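You operate a simulated robot arm through the tools that you are given. There is no shell and no other tool. Be economical: measure what you need, move in short steps, check, and stop when the job is done.

You run a simulated robot arm. Do the job below in one go: nothing can be reset, and whatever is moved stays where it is left.

## Task
Put things in order on the top of the black desk. At the end: the pink ledger stands where the tall blue tank (marked "NEW") stood; the yellow ledger stands on top of the beige brown parcel; the tall blue tank stands where the yellow ledger stood; the black ledger stands where the pink ledger stood; whatever was shut is shut again. Leave all else as you found it, and nothing knocked over.
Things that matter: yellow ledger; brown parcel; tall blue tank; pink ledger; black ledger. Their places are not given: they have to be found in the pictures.

It is judged by the outcome, as a careful person would: the job done as asked, and still so three seconds after it is handed in. It fails if anything else is knocked over, pushed out of place, dropped, spilled or broken.

## Robot
A 7-joint arm with a two-finger parallel gripper, fixed in place. Base frame: the origin is at the foot of the arm, x ahead of it, y to its left, z up; the work surface is at about z = 0. Readings come in cm, rad, newtons and seconds.
With the tool pointing down near the work surface it reaches from about 24 to 62 cm from the base axis. Its first joint turns from -1.152 to 1.152 rad. Payload 2.6 kg.
Tool frame: the origin (TCP) lies between the finger pads and is the grasp point; the fingertips stand 3 cm ahead of it; z points along the fingers, y is the line along which they close. Largest opening 9.4 cm; finger width 2.8, thickness 1; the body of the gripper, 5 by 9.6 cm, starts 5.5 cm behind the TCP.
Orientation is that of the tool frame in the base frame, as a unit quaternion [w, x, y, z]. With the fingers straight down and closing along the base's y, the tool's x points along the base's -x, its y along +y and its z along -z.

## Interface
- The arm moves only by the tool arm_command. Its argument "plan" is a list of rows, each a list of 7 numbers: the shift along the tool's x, y, z in cm, then the turn, a rotation vector about the tool's x, y, z in degrees, then the closure, from 0 (fully open) to 1 (shut). In form: [[tx, ty, tz, ax, ay, az, gripper], ...]. A call has 1 to 20 rows; each row is the pose to reach, as a shift and turn from the pose commanded when the call began, along the tool's axes at that moment. Each row takes 0.2 s and may step no farther than 5 cm and 0.15 rad from the row before; otherwise, or with a gripper value out of range, the whole call is refused. A pose out of reach is approached as far as the arm can. The call stops where the force on the tool passes 40 N (or 10 N more than at its start, if that is more) or the arm is blocked; 0.2 s more then pass. The fingers move at their own pace (about 7.2 cm/s each) and stop on an object; they squeeze with about 41 N. The grip force told is the motor's: it shows also when the fingers shut on nothing. Time passes only in rows, and 0.2 s behind the last, so rows that repeat a pose let the fingers close. It gives the time, the measured TCP pose, the force on the tool (base axes), the opening and the grip force at its end, in the units of the frame above (readings bear some noise).
- Cameras (640 x 400 px; columns grow to the right, rows downward): "scene" is fixed at [3.31, 42.26, 58.03]; the picture's right is [-0.83, -0.56, 0.00], its down [-0.25, 0.37, -0.89] and it looks along [0.51, -0.74, -0.45] (base axes); focal length 355 px, centre (320, 200). "wrist" rides on the gripper at [-3.7, 0, -5.8] in the tool frame; the picture's right is [0.00, -1.00, 0.00], its down [0.97, 0.00, -0.24] and it looks along [0.24, 0.00, 0.97] (tool axes); focal length 218 px, centre (320, 200).
- camera(camera): a new picture of that camera. No time passes.
- point_at(camera, pixels): for up to 12 pixels [column, row] of the newest picture of that camera ("zoom" is the newest enlarged one), the place [x, y, z] in the base frame of the surface seen there, good to about 0.2 cm. No time passes.
- close_up(camera, box): a new picture of the part [left, top, right, bottom] of that camera's present view, enlarged. No time passes.
- finish_job(): hands the job in; it is judged then, once.

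Keep the steps short. Do not move on a guess: measure, check each grasp and each placing, and mend mistakes. In all there are 80 turns and 38 pictures (those below and enlarged ones count). Leave the gripper open and the arm clear of the work at the hand-in unless told otherwise, and finish with a single line.

The tools are called after "Call:" as a command line: name --pt "numbers of a row" for each row, then --argument value for the rest, lists and objects as JSON in quotes. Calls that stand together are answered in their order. arm_command: Moves the arm, as the interface text tells. Its arguments: {"type":"object","properties":{"plan":{"type":"array","items":{"type":"array","items":{"type":"number"}}}},"required":["plan"]} The other tools are called the same way: camera (camera) takes a picture; point_at (camera, pixels) gives the place of the surface under pixels of a picture; close_up (camera, box) takes an enlarged picture of a part of a camera's view; finish_job () hands the job in.

At the start:

```text
clock: 0.0
tcp_pos: [28.25, -25.36, 26.83]
tcp_rot: [0.0, 0.0, 1.0, 0.0]
wrist_force: [0.3, 0.3, 0.0]
finger_gap: 9.38
gripper_force: 0.0
```

scene: 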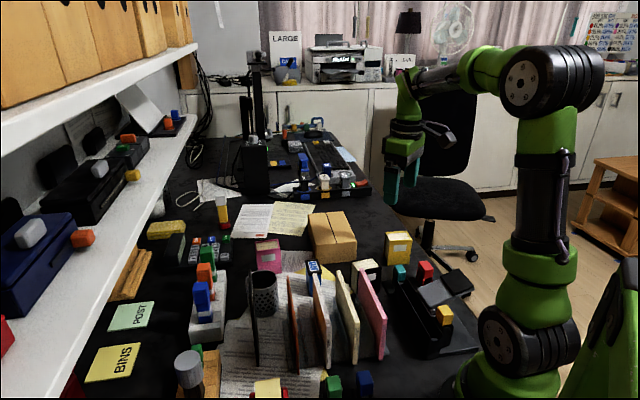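
wrist: 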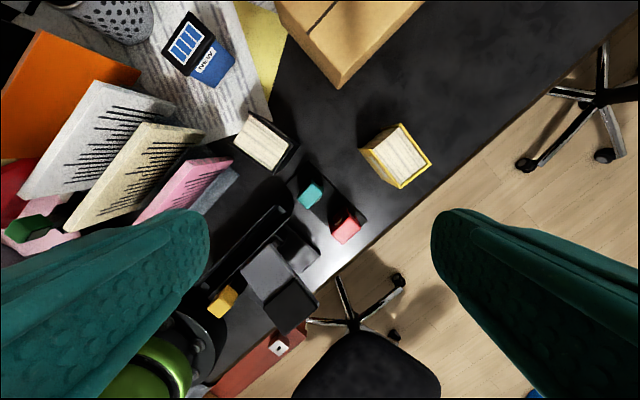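

I see a yellow-covered block near (398,248), the brown parcel near (333,237), a pink block near (268,253), a blue tank near (314,272) and a black book near (365,270). I'll enlarge that area.

Call:
close_up --camera "scene" --box '[220, 190, 460, 340]'

Call:
close_up --camera "wrist" --box '[80, 0, 480, 250]'

```text
2.67 times, centred on (340, 265) of scene
```

zoom: 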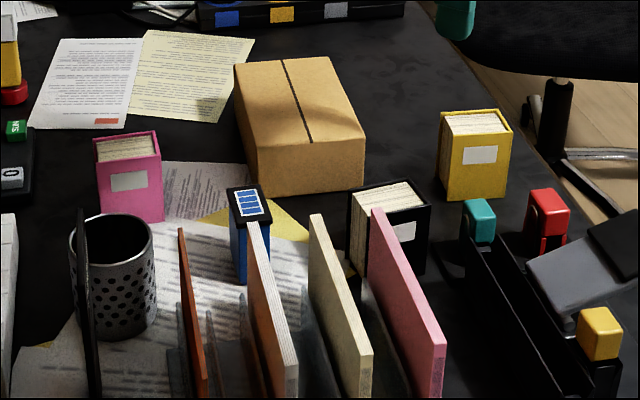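

```text
1.60 times, centred on (280, 125) of wrist
```

zoom: 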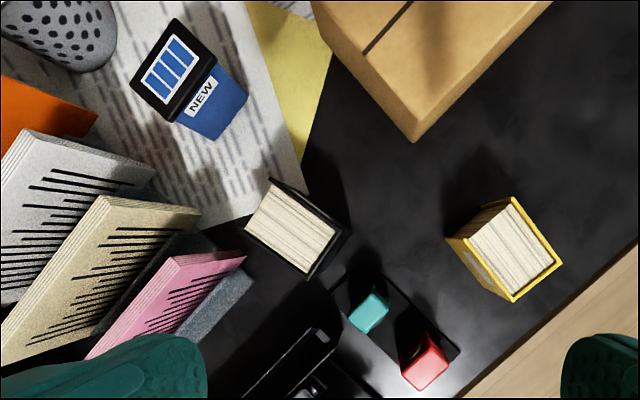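

I'll measure the tops of the black book, yellow book and tank in the wrist enlargement, and the pink book and parcel in the scene picture.

Call:
point_at --camera "zoom" --pixels '[[246, 226], [272, 182], [347, 234], [312, 277], [295, 230], [451, 240], [513, 199], [560, 262], [512, 300], [505, 250], [133, 54], [173, 20]]'

Call:
point_at --camera "zoom" --pixels '[[216, 60], [173, 120], [247, 100], [213, 137], [413, 140], [413, 105], [320, 20], [370, 315], [425, 375], [365, 290], [180, 60], [440, 180]]'

Call:
point_at --camera "scene" --pixels '[[257.3, 252.5], [279.5, 250], [256.2, 243], [277.8, 240.2], [260, 271.5], [280.5, 271], [267.6, 246], [308.8, 215], [341.2, 211.2], [355, 241.2], [317, 243.8], [268.4, 258.2]]'

```text
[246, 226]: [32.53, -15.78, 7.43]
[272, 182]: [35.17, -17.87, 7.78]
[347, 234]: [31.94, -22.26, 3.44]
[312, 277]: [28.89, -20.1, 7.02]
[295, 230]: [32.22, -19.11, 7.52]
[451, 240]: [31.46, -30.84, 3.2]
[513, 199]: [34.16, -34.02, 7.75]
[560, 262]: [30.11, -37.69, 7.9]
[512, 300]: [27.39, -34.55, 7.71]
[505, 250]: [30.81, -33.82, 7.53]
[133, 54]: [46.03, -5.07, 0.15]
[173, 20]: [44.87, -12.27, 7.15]
```

```text
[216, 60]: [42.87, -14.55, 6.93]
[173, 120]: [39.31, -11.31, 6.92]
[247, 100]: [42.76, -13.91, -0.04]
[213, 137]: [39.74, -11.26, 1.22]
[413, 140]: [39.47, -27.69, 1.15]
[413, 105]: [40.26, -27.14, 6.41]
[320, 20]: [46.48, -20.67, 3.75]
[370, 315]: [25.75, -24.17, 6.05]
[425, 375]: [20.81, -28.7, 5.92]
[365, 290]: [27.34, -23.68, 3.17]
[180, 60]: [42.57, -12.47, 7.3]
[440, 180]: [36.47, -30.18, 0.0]
```

```text
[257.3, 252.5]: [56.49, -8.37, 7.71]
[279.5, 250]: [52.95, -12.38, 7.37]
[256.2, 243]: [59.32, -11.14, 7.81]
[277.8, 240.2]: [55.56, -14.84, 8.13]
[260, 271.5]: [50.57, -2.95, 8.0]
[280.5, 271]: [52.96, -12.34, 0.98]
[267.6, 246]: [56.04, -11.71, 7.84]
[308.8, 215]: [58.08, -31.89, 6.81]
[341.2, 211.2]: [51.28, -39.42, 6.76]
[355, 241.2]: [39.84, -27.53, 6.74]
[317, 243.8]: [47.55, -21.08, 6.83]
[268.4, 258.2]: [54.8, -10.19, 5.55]
```

Everything sits at about 48° and the sizes are clear. Next I measure the obstacles: file tips, cup, tray and the yellow book's surroundings.

Call:
point_at --camera "zoom" --pixels '[[244, 258], [200, 210], [170, 254], [150, 168], [100, 195], [95, 118], [115, 20], [110, 45], [60, 60], [250, 285], [332, 328], [347, 290]]'

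Call:
point_at --camera "scene" --pixels '[[251, 270], [361, 269], [338, 274], [315, 276], [289, 278], [277, 282], [263, 272], [383, 352], [354, 359], [329, 365], [223, 230], [231, 248]]'

```text
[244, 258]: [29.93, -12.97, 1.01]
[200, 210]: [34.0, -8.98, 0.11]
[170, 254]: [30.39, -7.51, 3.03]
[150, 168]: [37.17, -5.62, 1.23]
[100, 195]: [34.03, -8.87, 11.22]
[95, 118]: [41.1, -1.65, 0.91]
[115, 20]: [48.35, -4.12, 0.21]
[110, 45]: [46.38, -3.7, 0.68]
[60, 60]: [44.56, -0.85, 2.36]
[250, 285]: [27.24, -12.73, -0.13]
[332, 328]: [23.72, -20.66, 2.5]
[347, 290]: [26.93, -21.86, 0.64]
```

```text
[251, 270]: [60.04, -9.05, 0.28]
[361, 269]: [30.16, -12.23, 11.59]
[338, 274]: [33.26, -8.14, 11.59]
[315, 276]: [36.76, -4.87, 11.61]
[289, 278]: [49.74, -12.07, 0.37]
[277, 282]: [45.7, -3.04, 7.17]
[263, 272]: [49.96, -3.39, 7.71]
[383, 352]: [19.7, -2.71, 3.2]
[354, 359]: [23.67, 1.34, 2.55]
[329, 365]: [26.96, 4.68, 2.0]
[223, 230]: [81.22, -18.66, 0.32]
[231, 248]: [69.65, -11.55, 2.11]
```

File tips are 11.6 cm tall near (30,-12), and the clearances are workable with the fingers closing along the 45° line and the camera facing away from the files. The yellow book is centred at (30.8,-34.3) with its width at about 41.5°. I'll move above it and turn the tool by 48.5°.

Call:
arm_command --pt "-0.36 -1.28 1.2 0 0 7 0" --pt "-0.73 -2.55 2.4 0 0 14 0" --pt "-1.1 -3.8 3.6 0 0 21 0" --pt "-1.46 -5.1 4.8 0 0 28 0" --pt "-1.82 -6.4 6.0 0 0 35 0" --pt "-2.2 -7.7 7.2 0 0 42 0" --pt "-2.55 -8.94 8.4 0 0 48.5 0" --pt "-2.55 -8.94 8.4 0 0 48.5 0"

Call:
camera --camera "wrist"

```text
clock: 1.8
tcp_pos: [31.1, -34.18, 18.54]
tcp_rot: [0.0, 0.412, 0.911, 0.0]
wrist_force: [0.4, 0.1, 0.1]
finger_gap: 9.42
gripper_force: 0.0
```

```text
33 pictures are left
```

wrist: 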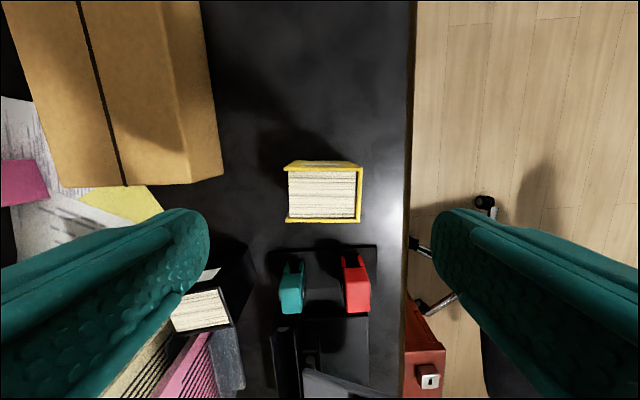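

The yellow book is between the fingers at (286–362, 162–222). I'll measure its corners again, plus the staplers near it.

Call:
point_at --camera "wrist" --pixels '[[290, 171], [361, 170], [361, 220], [288, 220], [325, 195], [293, 263], [352, 257], [300, 161], [345, 161], [190, 320], [340, 180]]'

```text
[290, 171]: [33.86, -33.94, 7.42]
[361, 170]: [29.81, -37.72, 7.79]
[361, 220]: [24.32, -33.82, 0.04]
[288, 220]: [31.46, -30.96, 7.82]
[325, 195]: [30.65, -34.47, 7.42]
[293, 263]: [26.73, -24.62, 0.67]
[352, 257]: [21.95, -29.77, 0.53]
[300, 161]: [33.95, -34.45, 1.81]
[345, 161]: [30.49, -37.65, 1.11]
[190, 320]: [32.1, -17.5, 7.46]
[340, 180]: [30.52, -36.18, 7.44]
```

The book's centre is (30.63,-34.29) and the tool is about there. I'll go down to z≈5 and close.

Call:
arm_command --pt "0.12 -0.12 2.5 0 0 0 0" --pt "0.12 -0.12 5 0 0 0 0" --pt "0.12 -0.12 7.5 0 0 0 0" --pt "0.12 -0.12 10 0 0 0 0" --pt "0.12 -0.12 12 0 0 0 0" --pt "0.12 -0.12 13.4 0 0 0 0" --pt "0.12 -0.12 13.4 0 0 0 0.3" --pt "0.12 -0.12 13.4 0 0 0 0.7" --pt "0.12 -0.12 13.4 0 0 0 1" --pt "0.12 -0.12 13.4 0 0 0 1"

```text
clock: 4.0
tcp_pos: [30.6, -34.36, 5.02]
tcp_rot: [0.001, 0.41, 0.912, 0.0]
wrist_force: [0.2, -0.1, -0.1]
finger_gap: 6.41
gripper_force: 40.8
```

The grip is firm at a gap of 6.4. I'll lift straight up 13 cm and look.

Call:
arm_command --pt "0 0 -0.5 0 0 0 1" --pt "0 0 -1.5 0 0 0 1" --pt "0 0 -3.5 0 0 0 1" --pt "0 0 -6 0 0 0 1" --pt "0 0 -8.5 0 0 0 1" --pt "0 0 -11 0 0 0 1" --pt "0 0 -13 0 0 0 1" --pt "0 0 -13 0 0 0 1"

Call:
camera --camera "wrist"

Call:
camera --camera "scene"

```text
clock: 5.8
tcp_pos: [30.53, -34.2, 18.17]
tcp_rot: [0.0, 0.411, 0.912, -0.001]
wrist_force: [-0.3, 0.1, -2.4]
finger_gap: 6.4
gripper_force: 41.5
```

```text
32 pictures are left
```

wrist: 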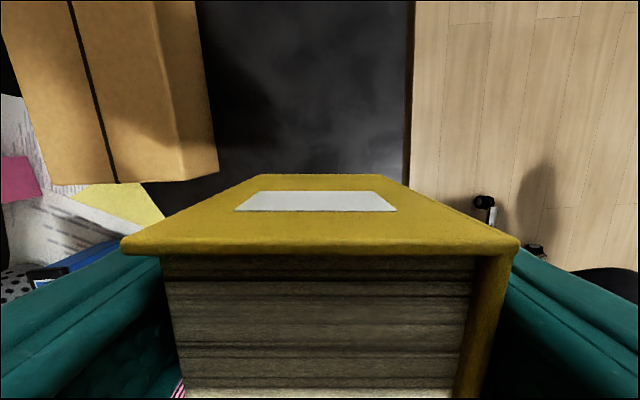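

```text
31 pictures are left
```

scene: 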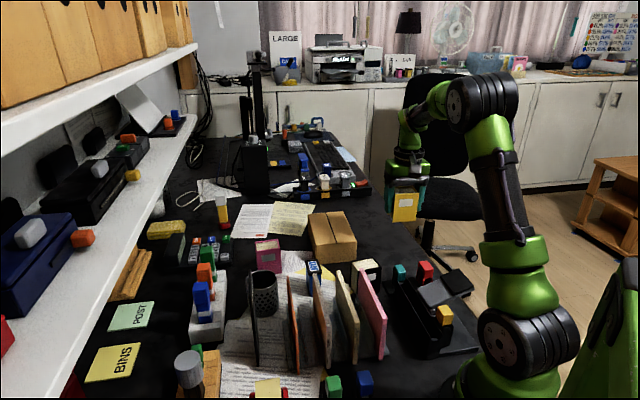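

The yellow book hangs straight in the grip. I'll carry it over the parcel to (47.5,-28.8), staying at z=18.

Call:
arm_command --pt "-0.4 0.9 0 0 0 -0.5 1" --pt "-1.1 2.6 0 0 0 -1 1" --pt "-2.0 4.6 0 0 0 -1.5 1" --pt "-2.9 6.7 0 0 0 -2 1" --pt "-3.8 8.8 0 0 0 -2.5 1" --pt "-4.7 10.8 0 0 0 -3 1" --pt "-5.6 12.9 0 0 0 -3.5 1" --pt "-6.4 14.8 0 0 0 -4.2 1" --pt "-6.9 15.9 0 0 0 -5 1" --pt "-7.07 16.28 0 0 0 -5 1" --pt "-7.07 16.28 0 0 0 -5 1"

Call:
camera --camera "scene"

```text
clock: 8.2
tcp_pos: [47.65, -28.72, 18.04]
tcp_rot: [0.0, 0.37, 0.929, -0.001]
wrist_force: [-0.6, -0.5, -2.7]
finger_gap: 6.41
gripper_force: 40.9
```

```text
30 pictures are left
```

scene: 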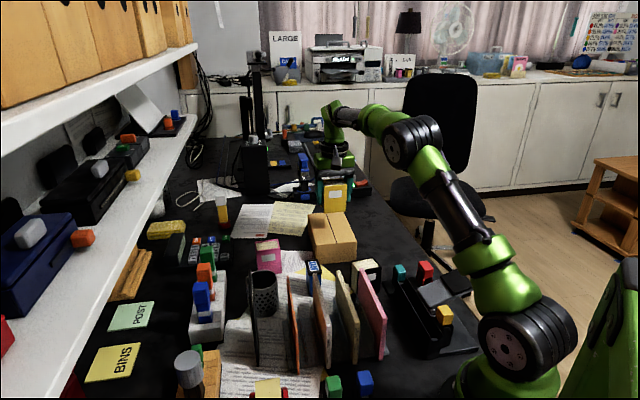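

It is over the parcel. I'll lower slowly to just above contact.

Call:
arm_command --pt "0 0 1.5 0 0 0 1" --pt "0 0 3 0 0 0 1" --pt "0 0 4.5 0 0 0 1" --pt "0 0 5.5 0 0 0 1" --pt "0 0 5.9 0 0 0 1" --pt "0 0 6.1 0 0 0 1"

```text
clock: 9.6
tcp_pos: [47.66, -28.73, 11.85]
tcp_rot: [0.0, 0.371, 0.929, 0.0]
wrist_force: [0.4, -0.5, -2.4]
finger_gap: 6.41
gripper_force: 40.4
```

Call:
arm_command --pt "0 0 0.1 0 0 0 1" --pt "0 0 0.15 0 0 0 1" --pt "0 0 0.15 0 0 0 1"

```text
clock: 10.4
tcp_pos: [47.63, -28.67, 11.85]
tcp_rot: [0.0, 0.371, 0.929, -0.001]
wrist_force: [0.1, 0.0, -3.1]
finger_gap: 6.4
gripper_force: 41.4
```

There is no contact yet, so I creep down further.

Call:
arm_command --pt "0 0 0.1 0 0 0 1" --pt "0 0 0.2 0 0 0 1" --pt "0 0 0.2 0 0 0 1"

Call:
close_up --camera "scene" --box '[290, 160, 380, 260]'

```text
clock: 11.2
tcp_pos: [47.45, -28.64, 11.57]
tcp_rot: [-0.001, 0.37, 0.929, 0.0]
wrist_force: [0.8, 0.6, -2.5]
finger_gap: 6.4
gripper_force: 40.6
```

```text
4.00 times, centred on (335, 210) of scene
```

zoom: 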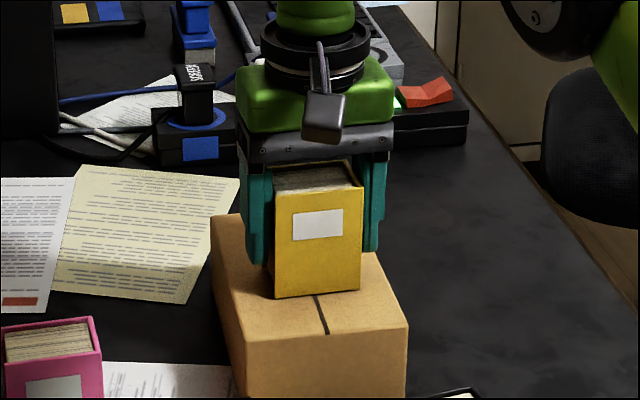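

It's very close. I'll measure the book's bottom edge and the parcel top next to it.

Call:
point_at --camera "zoom" --pixels '[[290, 293], [340, 287], [290, 302], [345, 297], [300, 325], [380, 300], [318, 270], [230, 250]]'

Call:
arm_command --pt "0 0 0.1 0 0 0 1" --pt "0 0 0.15 0 0 0 1" --pt "0 0 0.15 0 0 0 1"

```text
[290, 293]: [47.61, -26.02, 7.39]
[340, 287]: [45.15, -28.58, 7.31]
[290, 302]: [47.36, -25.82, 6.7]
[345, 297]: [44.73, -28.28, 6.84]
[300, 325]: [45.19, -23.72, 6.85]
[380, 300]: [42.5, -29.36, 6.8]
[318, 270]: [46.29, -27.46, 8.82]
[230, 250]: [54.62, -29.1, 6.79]
```

```text
clock: 12.0
tcp_pos: [47.54, -28.54, 11.39]
tcp_rot: [0.0, 0.37, 0.929, -0.001]
wrist_force: [-1.3, 2.2, 4.2]
finger_gap: 6.37
gripper_force: 41.0
```

The force rose by 6.7 N, so the book is resting. I'll open the fingers, then back straight up.

Call:
arm_command --pt "0 0 0 0 0 0 0.25" --pt "0 0 0 0 0 0 0" --pt "0 0 0 0 0 0 0" --pt "0 0 0 0 0 0 0" --pt "0 0 -1 0 0 0 0" --pt "0 0 -3 0 0 0 0" --pt "0 0 -5.5 0 0 0 0" --pt "0 0 -8 0 0 0 0"

Call:
camera --camera "wrist"

```text
clock: 13.8
tcp_pos: [47.43, -28.54, 19.49]
tcp_rot: [0.0, 0.37, 0.929, 0.001]
wrist_force: [0.6, 0.1, 0.5]
finger_gap: 9.4
gripper_force: 0.1
```

```text
28 pictures are left
```

wrist: 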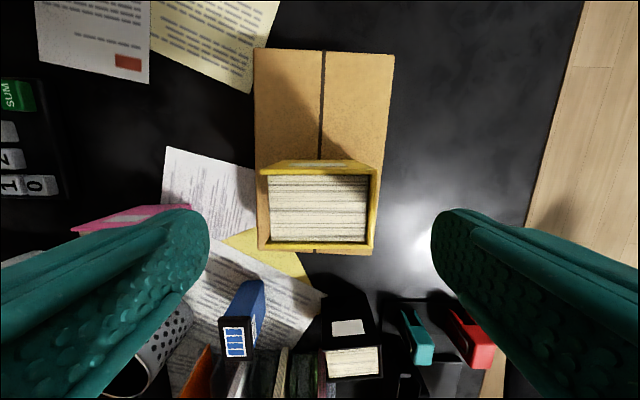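

The yellow book stands on the parcel. Next is the tank: I go above (42.1,-11.8) and partly close the fingers.

Call:
arm_command --pt "0.7 0.4 -0.3 0 0 0 0" --pt "2.5 1.4 -0.3 0 0 0 0" --pt "4.7 2.6 -0.3 0 0 0 0" --pt "6.9 3.8 -0.3 0 0 0 0.1" --pt "9.1 5.0 -0.3 0 0 0 0.2" --pt "11.3 6.2 -0.3 0 0 -1 0.3" --pt "13.5 7.4 0 0 0 -1.5 0.3" --pt "15 8.3 1 0 0 -1.5 0.3" --pt "15.61 8.61 1.4 0 0 -1.5 0.3" --pt "15.61 8.61 1.4 0 0 -1.5 0.3"

Call:
camera --camera "wrist"

```text
clock: 16.0
tcp_pos: [42.14, -11.71, 18.04]
tcp_rot: [0.0, 0.358, 0.934, 0.0]
wrist_force: [0.0, 0.5, 0.1]
finger_gap: 6.55
gripper_force: 0.0
```

```text
27 pictures are left
```

wrist: 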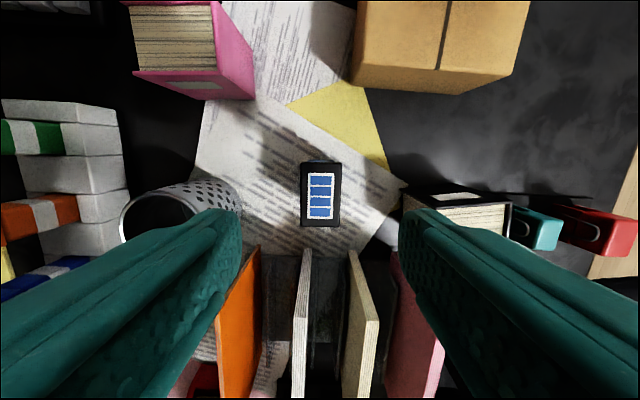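

The tank (301–341, 162–226) is lined up. I'll measure its corners, and the nearby black and pink books too.

Call:
point_at --camera "wrist" --pixels '[[303, 165], [339, 165], [339, 224], [302, 224], [321, 195], [136, 72], [213, 66], [208, 5], [407, 200], [236, 210], [300, 255], [353, 255]]'

```text
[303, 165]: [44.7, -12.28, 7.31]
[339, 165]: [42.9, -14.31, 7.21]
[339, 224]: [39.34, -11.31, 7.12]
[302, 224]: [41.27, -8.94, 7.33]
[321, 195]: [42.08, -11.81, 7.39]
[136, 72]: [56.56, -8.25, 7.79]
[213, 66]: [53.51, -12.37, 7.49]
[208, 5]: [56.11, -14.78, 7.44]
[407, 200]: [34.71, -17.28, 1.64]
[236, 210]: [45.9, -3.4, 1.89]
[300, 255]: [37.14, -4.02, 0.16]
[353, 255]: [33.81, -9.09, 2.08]
```

The tank's centre is confirmed at (42.05,-11.7). I'll go down to z≈4.3 and close.

Call:
arm_command --pt "0 0 2.5 0 0 0 0.3" --pt "0 0 5 0 0 0 0.3" --pt "0 0 7.5 0 0 0 0.3" --pt "0 0 10 0 0 0 0.3" --pt "0 0 12 0 0 0 0.3" --pt "0 0 13.7 0 0 0 0.3" --pt "0 0 13.7 0 0 0 0.5" --pt "0 0 13.7 0 0 0 0.8" --pt "0 0 13.7 0 0 0 1" --pt "0 0 13.7 0 0 0 1"

```text
clock: 18.2
tcp_pos: [41.99, -11.59, 4.4]
tcp_rot: [0.001, 0.358, 0.934, 0.0]
wrist_force: [-0.1, 1.0, 0.1]
finger_gap: 3.57
gripper_force: 41.1
```

The tank is gripped. I'll lift it straight up.

Call:
arm_command --pt "0 0 -0.5 0 0 0 1" --pt "0 0 -1.5 0 0 0 1" --pt "0 0 -3.5 0 0 0 1" --pt "0 0 -5.5 0 0 0 1" --pt "0 0 -7.5 0 0 0 1" --pt "0 0 -9.5 0 0 0 1" --pt "0 0 -11.5 0 0 0 1" --pt "0 0 -13.5 0 0 0 1" --pt "0 0 -15 0 0 0 1" --pt "0 0 -15 0 0 0 1"

Call:
camera --camera "scene"

```text
clock: 20.4
tcp_pos: [42.09, -11.71, 19.41]
tcp_rot: [0.0, 0.359, 0.933, 0.0]
wrist_force: [0.3, 0.5, -0.8]
finger_gap: 3.57
gripper_force: 40.8
```

```text
26 pictures are left
```

scene: 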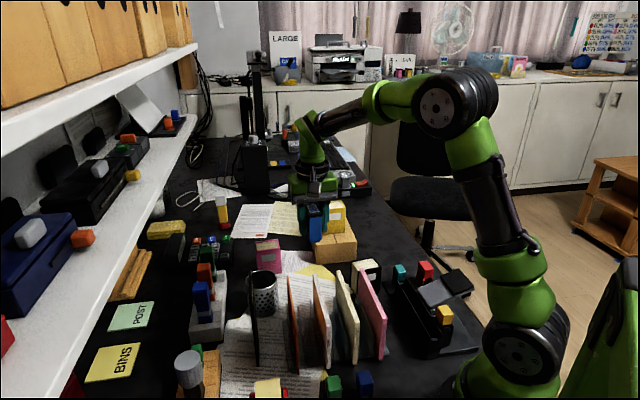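

The tank hangs straight. I'll carry it to the yellow book's old place at (30.63,-34.29).

Call:
arm_command --pt "-0.3 -1 0 0 0 0 1" --pt "-0.8 -3 0 0 0 0.5 1" --pt "-1.4 -5.2 0 0 0 1 1" --pt "-2.0 -7.5 0 0 0 1.5 1" --pt "-2.6 -9.8 0 0 0 2 1" --pt "-3.2 -12.1 0 0 0 2.5 1" --pt "-3.8 -14.4 0 0 0 3 1" --pt "-4.5 -16.7 0 0 0 3.5 1" --pt "-5.1 -19 0 0 0 4.5 1" --pt "-5.7 -21.3 0 0 0 5.5 1" --pt "-6.2 -23.2 0 0 0 6 1" --pt "-6.53 -24.38 0 0 0 6.5 1" --pt "-6.53 -24.38 0 0 0 6.5 1" --pt "-6.53 -24.38 3 0 0 6.5 1" --pt "-6.53 -24.38 6 0 0 6.5 1" --pt "-6.53 -24.38 9 0 0 6.5 1" --pt "-6.53 -24.38 9 0 0 6.5 1"

Call:
close_up --camera "scene" --box '[300, 180, 480, 300]'

```text
clock: 24.0
tcp_pos: [30.69, -34.31, 10.32]
tcp_rot: [0.0, 0.41, 0.912, 0.0]
wrist_force: [1.1, 0.1, -0.4]
finger_gap: 3.56
gripper_force: 41.0
```

```text
3.33 times, centred on (390, 240) of scene
```

zoom: 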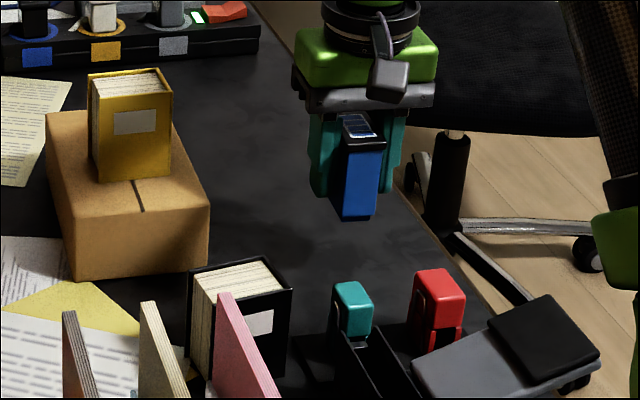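

I lower to about 0.2 cm above contact.

Call:
arm_command --pt "0 0 1.5 0 0 0 1" --pt "0 0 3 0 0 0 1" --pt "0 0 4.5 0 0 0 1" --pt "0 0 5.4 0 0 0 1" --pt "0 0 5.8 0 0 0 1" --pt "0 0 5.9 0 0 0 1" --pt "0 0 6.0 0 0 0 1" --pt "0 0 6.0 0 0 0 1"

```text
clock: 25.8
tcp_pos: [30.63, -34.29, 4.34]
tcp_rot: [0.0, 0.411, 0.911, -0.001]
wrist_force: [-2.3, 2.6, 9.6]
finger_gap: 3.56
gripper_force: 40.6
```

It is in contact, with about 10 N more on the tool. I release and rise.

Call:
arm_command --pt "0 0 0 0 0 0 0.6" --pt "0 0 0 0 0 0 0.4" --pt "0 0 0 0 0 0 0.3" --pt "0 0 0 0 0 0 0.3" --pt "0 0 -1 0 0 0 0.3" --pt "0 0 -3 0 0 0 0.3" --pt "0 0 -6 0 0 0 0.3" --pt "0 0 -9 0 0 0 0.3" --pt "0 0 -12 0 0 0 0.3" --pt "0 0 -14 0 0 0 0.3" --pt "0 0 -14 0 0 0 0.3"

Call:
camera --camera "wrist"

```text
clock: 28.2
tcp_pos: [30.67, -34.21, 18.45]
tcp_rot: [0.0, 0.411, 0.912, 0.0]
wrist_force: [0.5, 1.1, 0.2]
finger_gap: 6.58
gripper_force: 0.1
```

```text
24 pictures are left
```

wrist: 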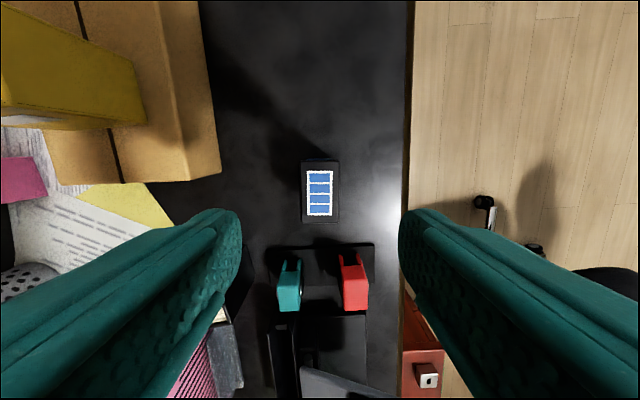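

The tank stands at the yellow book's old spot. Now I move along the tool's y to above the pink book at (56.2,-11.65).

Call:
arm_command --pt "0 1 -1 0 0 0 0.3" --pt "0 3 -2 0 0 0 0.3" --pt "0 5.5 -2 0 0 0 0.3" --pt "0 8 -2 0 0 -1 0.3" --pt "0 10.5 -2 0 0 -1 0.3" --pt "0 13 -2 0 0 -2 0.3" --pt "0 15.5 -2 0 0 -2 0.3" --pt "0 18 -2 0 0 -3 0.3" --pt "0 20.5 -2 0 0 -3 0.3" --pt "0 23 -2 0 0 -4 0.3" --pt "0 25.5 -2 0 0 -4 0.2" --pt "0 28 -2 0 0 -5 0.1" --pt "0 30.5 -2 0 0 -5 0" --pt "0 32.7 -1 0 0 -5.5 0" --pt "0 34.16 0 0 0 -5.5 0" --pt "0 34.16 0.3 0 0 -5.5 0" --pt "0 34.16 0.3 0 0 -5.5 0"

Call:
camera --camera "wrist"

```text
clock: 31.8
tcp_pos: [56.25, -11.48, 18.07]
tcp_rot: [-0.001, 0.367, 0.93, 0.0]
wrist_force: [-0.3, 0.5, 0.3]
finger_gap: 9.42
gripper_force: 0.0
```

```text
23 pictures are left
```

wrist: 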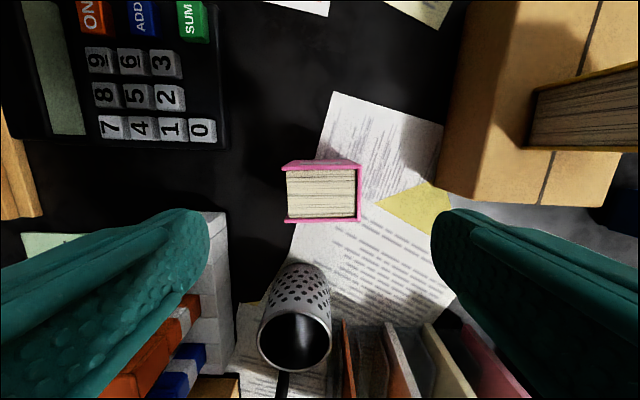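

The pink book (284–362, 163–222) is centred between the fingers. I'll check its corners and the cup distance.

Call:
point_at --camera "wrist" --pixels '[[289, 171], [359, 169], [358, 218], [288, 217], [322, 193], [300, 265], [297, 313], [222, 240], [210, 142]]'

```text
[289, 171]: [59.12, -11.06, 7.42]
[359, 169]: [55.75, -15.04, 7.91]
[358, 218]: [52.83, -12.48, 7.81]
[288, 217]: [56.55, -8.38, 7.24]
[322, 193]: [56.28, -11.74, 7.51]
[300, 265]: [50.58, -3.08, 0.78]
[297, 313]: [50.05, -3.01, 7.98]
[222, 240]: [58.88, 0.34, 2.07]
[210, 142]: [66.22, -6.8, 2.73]
```

The centre is (56.06,-11.74). I go down to z≈5 and close.

Call:
arm_command --pt "0 -0.17 2.5 0 0 0 0" --pt "0 -0.17 5 0 0 0 0" --pt "0 -0.17 7.5 0 0 0 0" --pt "0 -0.17 10 0 0 0 0" --pt "0 -0.17 12 0 0 0 0" --pt "0 -0.17 13 0 0 0 0" --pt "0 -0.17 13 0 0 0 0.3" --pt "0 -0.17 13 0 0 0 0.7" --pt "0 -0.17 13 0 0 0 1" --pt "0 -0.17 13 0 0 0 1"

```text
clock: 34.0
tcp_pos: [56.28, -11.63, 4.97]
tcp_rot: [0.0, 0.366, 0.93, 0.0]
wrist_force: [0.2, 0.0, 0.7]
finger_gap: 6.39
gripper_force: 41.2
```

The pink book is gripped. I lift it and carry it to (42.05,-11.7).

Call:
arm_command --pt "0 0 -0.5 0 0 0 1" --pt "0 0 -1.5 0 0 0 1" --pt "0 0 -3.5 0 0 0 1" --pt "0 0 -6 0 0 0 1" --pt "0 0 -8.5 0 0 0 1" --pt "0 0 -11 0 0 0 1" --pt "0 0 -13 0 0 0 1" --pt "0.5 -0.5 -13 0 0 0 1" --pt "1.7 -1.6 -13 0 0 0 1" --pt "3.2 -3 -13 0 0 0 1" --pt "4.8 -4.45 -13 0 0 0 1" --pt "6.4 -5.9 -13 0 0 0 1" --pt "8 -7.4 -13 0 0 0 1" --pt "9.4 -8.7 -13 0 0 0 1" --pt "10.31 -9.53 -13 0 0 0 1" --pt "10.31 -9.53 -13 0 0 0 1" --pt "10.31 -9.53 -13 0 0 0 1"

Call:
close_up --camera "scene" --box '[220, 160, 420, 300]'

```text
clock: 37.6
tcp_pos: [42.12, -11.72, 18.07]
tcp_rot: [0.0, 0.366, 0.931, 0.0]
wrist_force: [-0.3, -0.7, -2.3]
finger_gap: 6.43
gripper_force: 41.2
```

```text
2.86 times, centred on (320, 230) of scene
```

zoom: 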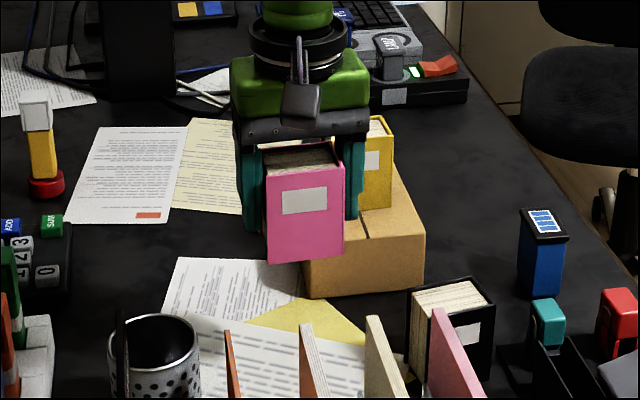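

Clear all around. I lower the pink book to the tank's old spot.

Call:
arm_command --pt "0 0 2 0 0 0 1" --pt "0 0 4.5 0 0 0 1" --pt "0 0 7 0 0 0 1" --pt "0 0 9.5 0 0 0 1" --pt "0 0 11.3 0 0 0 1" --pt "0 0 12.3 0 0 0 1" --pt "0 0 12.7 0 0 0 1" --pt "0 0 12.8 0 0 0 1" --pt "0 0 12.9 0 0 0 1" --pt "0 0 12.9 0 0 0 1"

```text
clock: 39.8
tcp_pos: [42.26, -11.68, 5.18]
tcp_rot: [0.001, 0.367, 0.93, 0.0]
wrist_force: [0.2, 0.5, -2.2]
finger_gap: 6.39
gripper_force: 40.5
```

Call:
arm_command --pt "0 0 0.08 0 0 0 1" --pt "0 0 0.15 0 0 0 1" --pt "0 0 0.15 0 0 0 1"

```text
clock: 40.6
tcp_pos: [42.17, -11.59, 5.12]
tcp_rot: [0.0, 0.367, 0.93, -0.001]
wrist_force: [-4.2, 1.8, 12.1]
finger_gap: 6.42
gripper_force: 41.3
```

The pink book touches down (+14 N). I release and rise.

Call:
arm_command --pt "0 0 -0.05 0 0 0 0.25" --pt "0 0 -0.05 0 0 0 0.1" --pt "0 0 -0.05 0 0 0 0.1" --pt "0 0 -0.05 0 0 0 0.1" --pt "0 0 -1 0 0 0 0.1" --pt "0 0 -3 0 0 0 0.1" --pt "0 0 -6 0 0 0 0.1" --pt "0 0 -9 0 0 0 0.1" --pt "0 0 -12 0 0 0 0.1" --pt "0 0 -13 0 0 0 0.1" --pt "0 0 -13 0 0 0 0.1"

Call:
camera --camera "wrist"

```text
clock: 43.0
tcp_pos: [42.13, -11.6, 18.24]
tcp_rot: [0.0, 0.366, 0.93, 0.0]
wrist_force: [-0.9, 0.9, -0.1]
finger_gap: 8.46
gripper_force: 0.1
```

```text
21 pictures are left
```

wrist: 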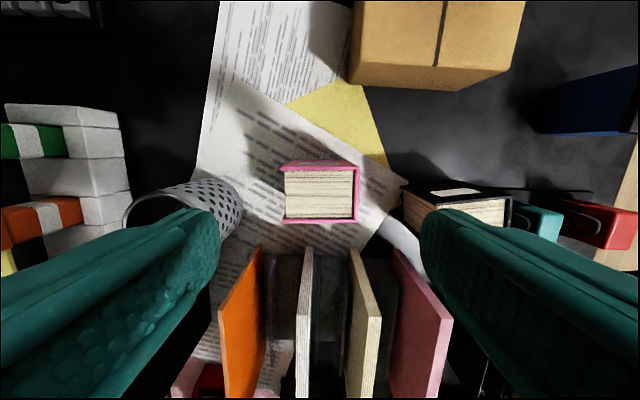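

The pink book stands well. Next I move above the black book at (32,-19).

Call:
arm_command --pt "0.3 -1.2 0 0 0 0 0.1" --pt "0.7 -3.4 0 0 0 -1 0.1" --pt "1.1 -5.6 0 0 0 -1 0.1" --pt "1.5 -7.8 0 0 0 -2 0.1" --pt "1.9 -10 0 0 0 -3 0.1" --pt "2.3 -11.8 0 0 0 -3 0.1" --pt "2.37 -12.19 0 0 0 -3 0.1" --pt "2.37 -12.19 0 0 0 -3 0.1"

Call:
camera --camera "wrist"

```text
clock: 44.8
tcp_pos: [32.17, -18.87, 18.04]
tcp_rot: [0.001, 0.342, 0.94, 0.0]
wrist_force: [0.8, 0.4, -0.5]
finger_gap: 8.46
gripper_force: 0.1
```

```text
20 pictures are left
```

wrist: 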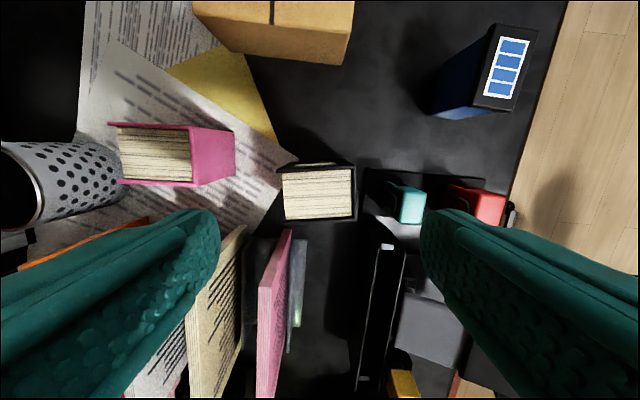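

The black tray sits close to the book's right side (column ~362). I'll zoom in and measure the gap.

Call:
close_up --camera "wrist" --box '[240, 120, 440, 260]'

```text
2.86 times, centred on (340, 190) of wrist
```

zoom: 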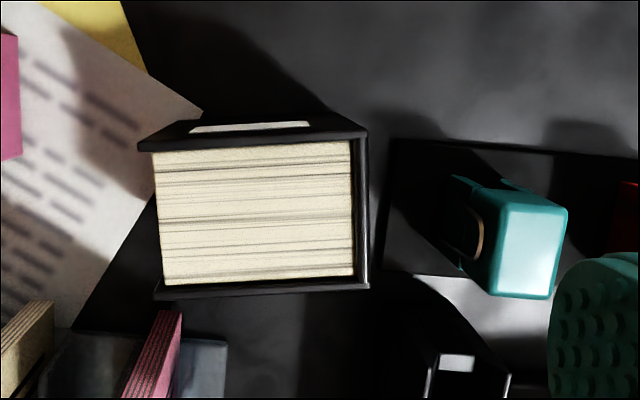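

Call:
point_at --camera "zoom" --pixels '[[145, 146], [363, 137], [364, 286], [158, 292], [388, 150], [382, 260], [395, 200], [460, 220], [378, 200], [560, 250], [455, 180], [430, 365]]'

Call:
point_at --camera "zoom" --pixels '[[130, 380], [178, 315], [225, 345], [225, 390], [170, 345], [140, 143], [366, 210], [260, 215], [405, 250], [250, 345], [300, 380], [480, 280]]'

```text
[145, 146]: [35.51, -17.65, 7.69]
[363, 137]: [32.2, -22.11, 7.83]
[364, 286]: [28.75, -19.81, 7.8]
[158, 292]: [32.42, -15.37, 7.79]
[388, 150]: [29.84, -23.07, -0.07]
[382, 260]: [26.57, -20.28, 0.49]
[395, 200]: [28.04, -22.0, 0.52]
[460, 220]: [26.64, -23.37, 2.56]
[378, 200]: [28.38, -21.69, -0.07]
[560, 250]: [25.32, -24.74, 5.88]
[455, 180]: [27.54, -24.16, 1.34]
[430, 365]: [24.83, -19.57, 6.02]
```

```text
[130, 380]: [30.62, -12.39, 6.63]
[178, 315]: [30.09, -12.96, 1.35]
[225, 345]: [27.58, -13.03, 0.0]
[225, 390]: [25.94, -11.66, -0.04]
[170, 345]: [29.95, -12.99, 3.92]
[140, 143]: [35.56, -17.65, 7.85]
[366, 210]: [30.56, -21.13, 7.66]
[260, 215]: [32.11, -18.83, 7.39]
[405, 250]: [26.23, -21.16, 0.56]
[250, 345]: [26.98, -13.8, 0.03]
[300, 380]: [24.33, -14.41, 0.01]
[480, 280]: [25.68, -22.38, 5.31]
```

The tray is flat (0.5 cm) and the staplers stay about 2 cm clear. The book's centre is (32.22,-18.74) at about 53°. I align and descend with the gap at about 7.6 cm.

Call:
arm_command --pt "0 0.34 0.5 0 0 -3 0.19" --pt "0 0.34 2.5 0 0 -3 0.19" --pt "0 0.34 5 0 0 -3 0.19" --pt "0 0.34 7 0 0 -3 0.19" --pt "0 0.34 9 0 0 -3 0.19" --pt "0 0.34 11 0 0 -3 0.19" --pt "0 0.34 12.7 0 0 -3 0.19" --pt "0 0.34 12.7 0 0 -3 0.3" --pt "0 0.34 12.7 0 0 -3 0.6" --pt "0 0.34 12.7 0 0 -3 1" --pt "0 0.34 12.7 0 0 -3 1"

```text
clock: 47.2
tcp_pos: [32.25, -18.4, 5.29]
tcp_rot: [0.0, 0.317, 0.949, 0.0]
wrist_force: [-0.3, 0.3, 0.0]
finger_gap: 6.42
gripper_force: 41.2
```

It is gripped with the same 6.4 gap as the other books. I lift.

Call:
arm_command --pt "0 0 -0.5 0 0 0 1" --pt "0 0 -1.5 0 0 0 1" --pt "0 0 -3.5 0 0 0 1" --pt "0 0 -6 0 0 0 1" --pt "0 0 -8.5 0 0 0 1" --pt "0 0 -11 0 0 0 1" --pt "0 0 -13.5 0 0 0 1" --pt "0 0 -14.7 0 0 0 1" --pt "0 0 -14.7 0 0 0 1"

Call:
camera --camera "scene"

```text
clock: 49.2
tcp_pos: [32.43, -18.67, 20.04]
tcp_rot: [0.0, 0.317, 0.949, 0.0]
wrist_force: [-0.2, 0.5, -2.6]
finger_gap: 6.41
gripper_force: 40.9
```

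```text
18 pictures are left
```

scene: 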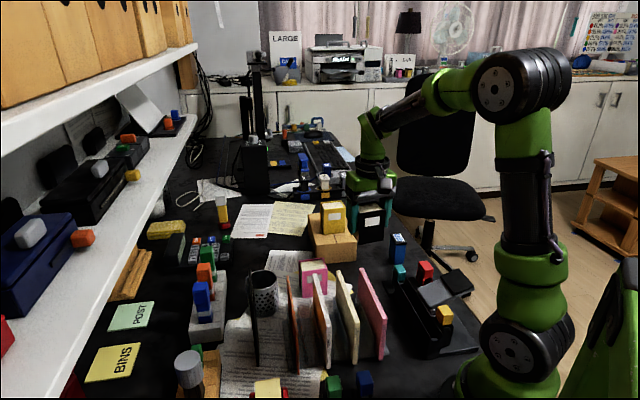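

The black book hangs straight. I carry it to the pink book's old place at (56.1,-11.7).

Call:
arm_command --pt "-0.7 0.9 0 0 0 0 1" --pt "-1.9 2.6 0 0 0 1 1" --pt "-3.3 4.4 0 0 0 1 1" --pt "-4.7 6.3 0 0 0 2 1" --pt "-6.1 8.2 0 0 0 2 1" --pt "-7.5 10.1 0 0 0 3 1" --pt "-8.9 12 0 0 0 4 1" --pt "-10.3 13.9 0 0 0 5 1" --pt "-11.7 15.8 0 0 0 6 1" --pt "-13.1 17.6 0 0 0 6 1" --pt "-14.2 19.1 0 0 0 6 1" --pt "-14.85 19.99 0 0 0 6 1" --pt "-14.85 19.99 2 0 0 6 1" --pt "-14.85 19.99 4.5 0 0 6 1" --pt "-14.85 19.99 7 0 0 6 1" --pt "-14.85 19.99 9 0 0 6 1" --pt "-14.85 19.99 9 0 0 6 1"

Call:
close_up --camera "scene" --box '[200, 170, 380, 300]'

```text
clock: 52.8
tcp_pos: [56.11, -11.35, 10.8]
tcp_rot: [0.0, 0.366, 0.93, 0.0]
wrist_force: [-0.5, -0.3, -3.3]
finger_gap: 6.41
gripper_force: 41.4
```

```text
3.08 times, centred on (290, 235) of scene
```

zoom: 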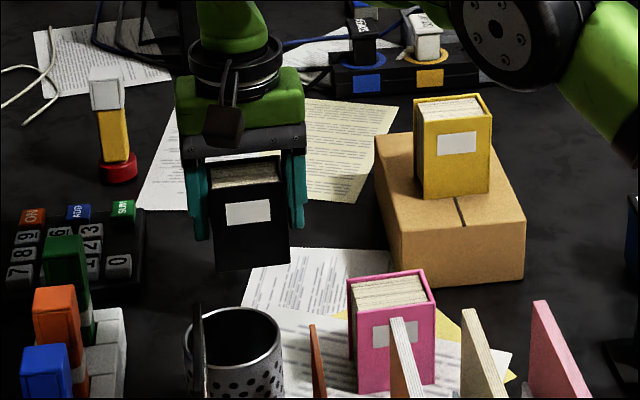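

Nothing is in the way. I lower to just above contact.

Call:
arm_command --pt "0 0 1.5 0 0 0 1" --pt "0 0 3 0 0 0 1" --pt "0 0 4.5 0 0 0 1" --pt "0 0 5.2 0 0 0 1" --pt "0 0 5.5 0 0 0 1" --pt "0 0 5.6 0 0 0 1" --pt "0 0 5.7 0 0 0 1" --pt "0 0 5.7 0 0 0 1"

```text
clock: 54.6
tcp_pos: [56.17, -11.56, 5.25]
tcp_rot: [-0.001, 0.365, 0.931, 0.0]
wrist_force: [-1.0, -0.5, 3.0]
finger_gap: 6.43
gripper_force: 40.8
```

Contact (+5.5 N). I release and rise.

Call:
arm_command --pt "0 0 0 0 0 0 0.25" --pt "0 0 0 0 0 0 0.05" --pt "0 0 0 0 0 0 0" --pt "0 0 0 0 0 0 0" --pt "0 0 -1 0 0 0 0" --pt "0 0 -3 0 0 0 0" --pt "0 0 -6 0 0 0 0" --pt "0 0 -9 0 0 0 0" --pt "0 0 -12 0 0 0 0" --pt "0 0 -14 0 0 0 0" --pt "0 0 -14 0 0 0 0"

Call:
camera --camera "wrist"

Call:
camera --camera "scene"

```text
clock: 57.0
tcp_pos: [56.09, -11.4, 19.4]
tcp_rot: [0.0, 0.366, 0.93, 0.0]
wrist_force: [0.5, -0.1, 0.5]
finger_gap: 9.41
gripper_force: 0.1
```

```text
16 pictures are left
```

wrist: 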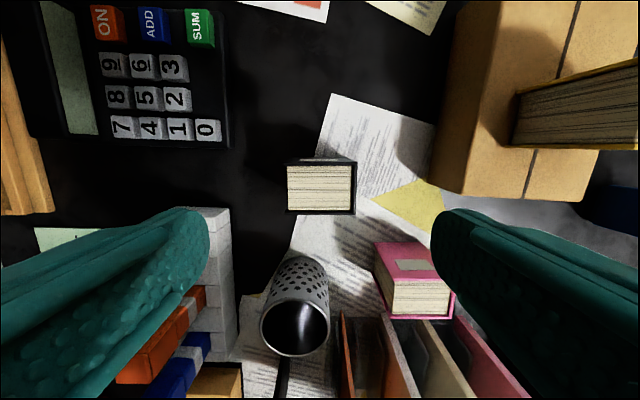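

```text
15 pictures are left
```

scene: 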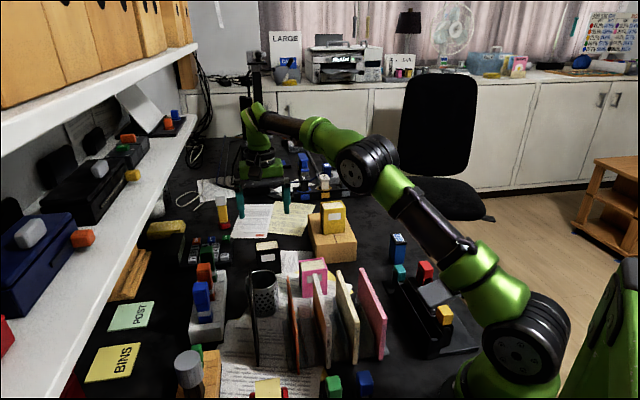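

All five items stand. I'll check the measured spots and lift the arm clear.

Call:
point_at --camera "wrist" --pixels '[[290, 167], [353, 166], [353, 212], [288, 211], [420, 298]]'

Call:
point_at --camera "scene" --pixels '[[398, 239], [312, 266], [333, 205], [266, 246]]'

Call:
arm_command --pt "0 0 -1.5 0 0 0 0" --pt "0 0 -3 0 0 0 0" --pt "0 -1.5 -5 0 0 0 0" --pt "0 -3.5 -7 0 0 0 0" --pt "0 -5.5 -8 0 0 0 0" --pt "0 -8 -8 0 0 0 0" --pt "0 -10.5 -8 0 0 0 0" --pt "0 -12 -8 0 0 0 0" --pt "0 -12 -8 0 0 0 0"

Call:
close_up --camera "scene" --box '[180, 170, 480, 370]'

```text
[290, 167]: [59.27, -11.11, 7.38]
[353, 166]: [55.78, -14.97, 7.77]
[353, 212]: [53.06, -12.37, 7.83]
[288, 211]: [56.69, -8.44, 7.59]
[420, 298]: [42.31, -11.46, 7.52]
```

```text
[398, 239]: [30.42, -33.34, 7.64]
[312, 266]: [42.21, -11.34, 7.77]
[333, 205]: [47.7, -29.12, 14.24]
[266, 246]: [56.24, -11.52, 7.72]
```

```text
clock: 59.0
tcp_pos: [48.07, -20.29, 27.47]
tcp_rot: [0.001, 0.367, 0.93, 0.001]
wrist_force: [0.9, 0.4, -0.2]
finger_gap: 9.39
gripper_force: 0.0
```

```text
2.00 times, centred on (330, 270) of scene
```

zoom: 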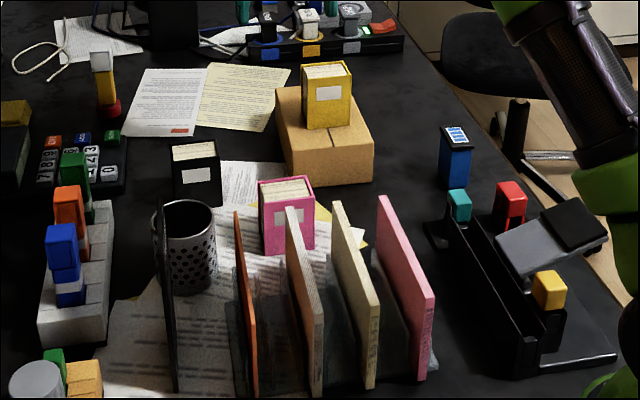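

Everything is upright and in its measured place, nothing else has moved, and the gripper is open and clear. I'm handing the job in.

Call:
finish_job

```text
The job is handed in.
```

The job is handed in: the pink ledger, blue tank and black ledger stand in their new places, the yellow ledger stands on the brown parcel, nothing else was moved, and nothing that was shut had to be opened.
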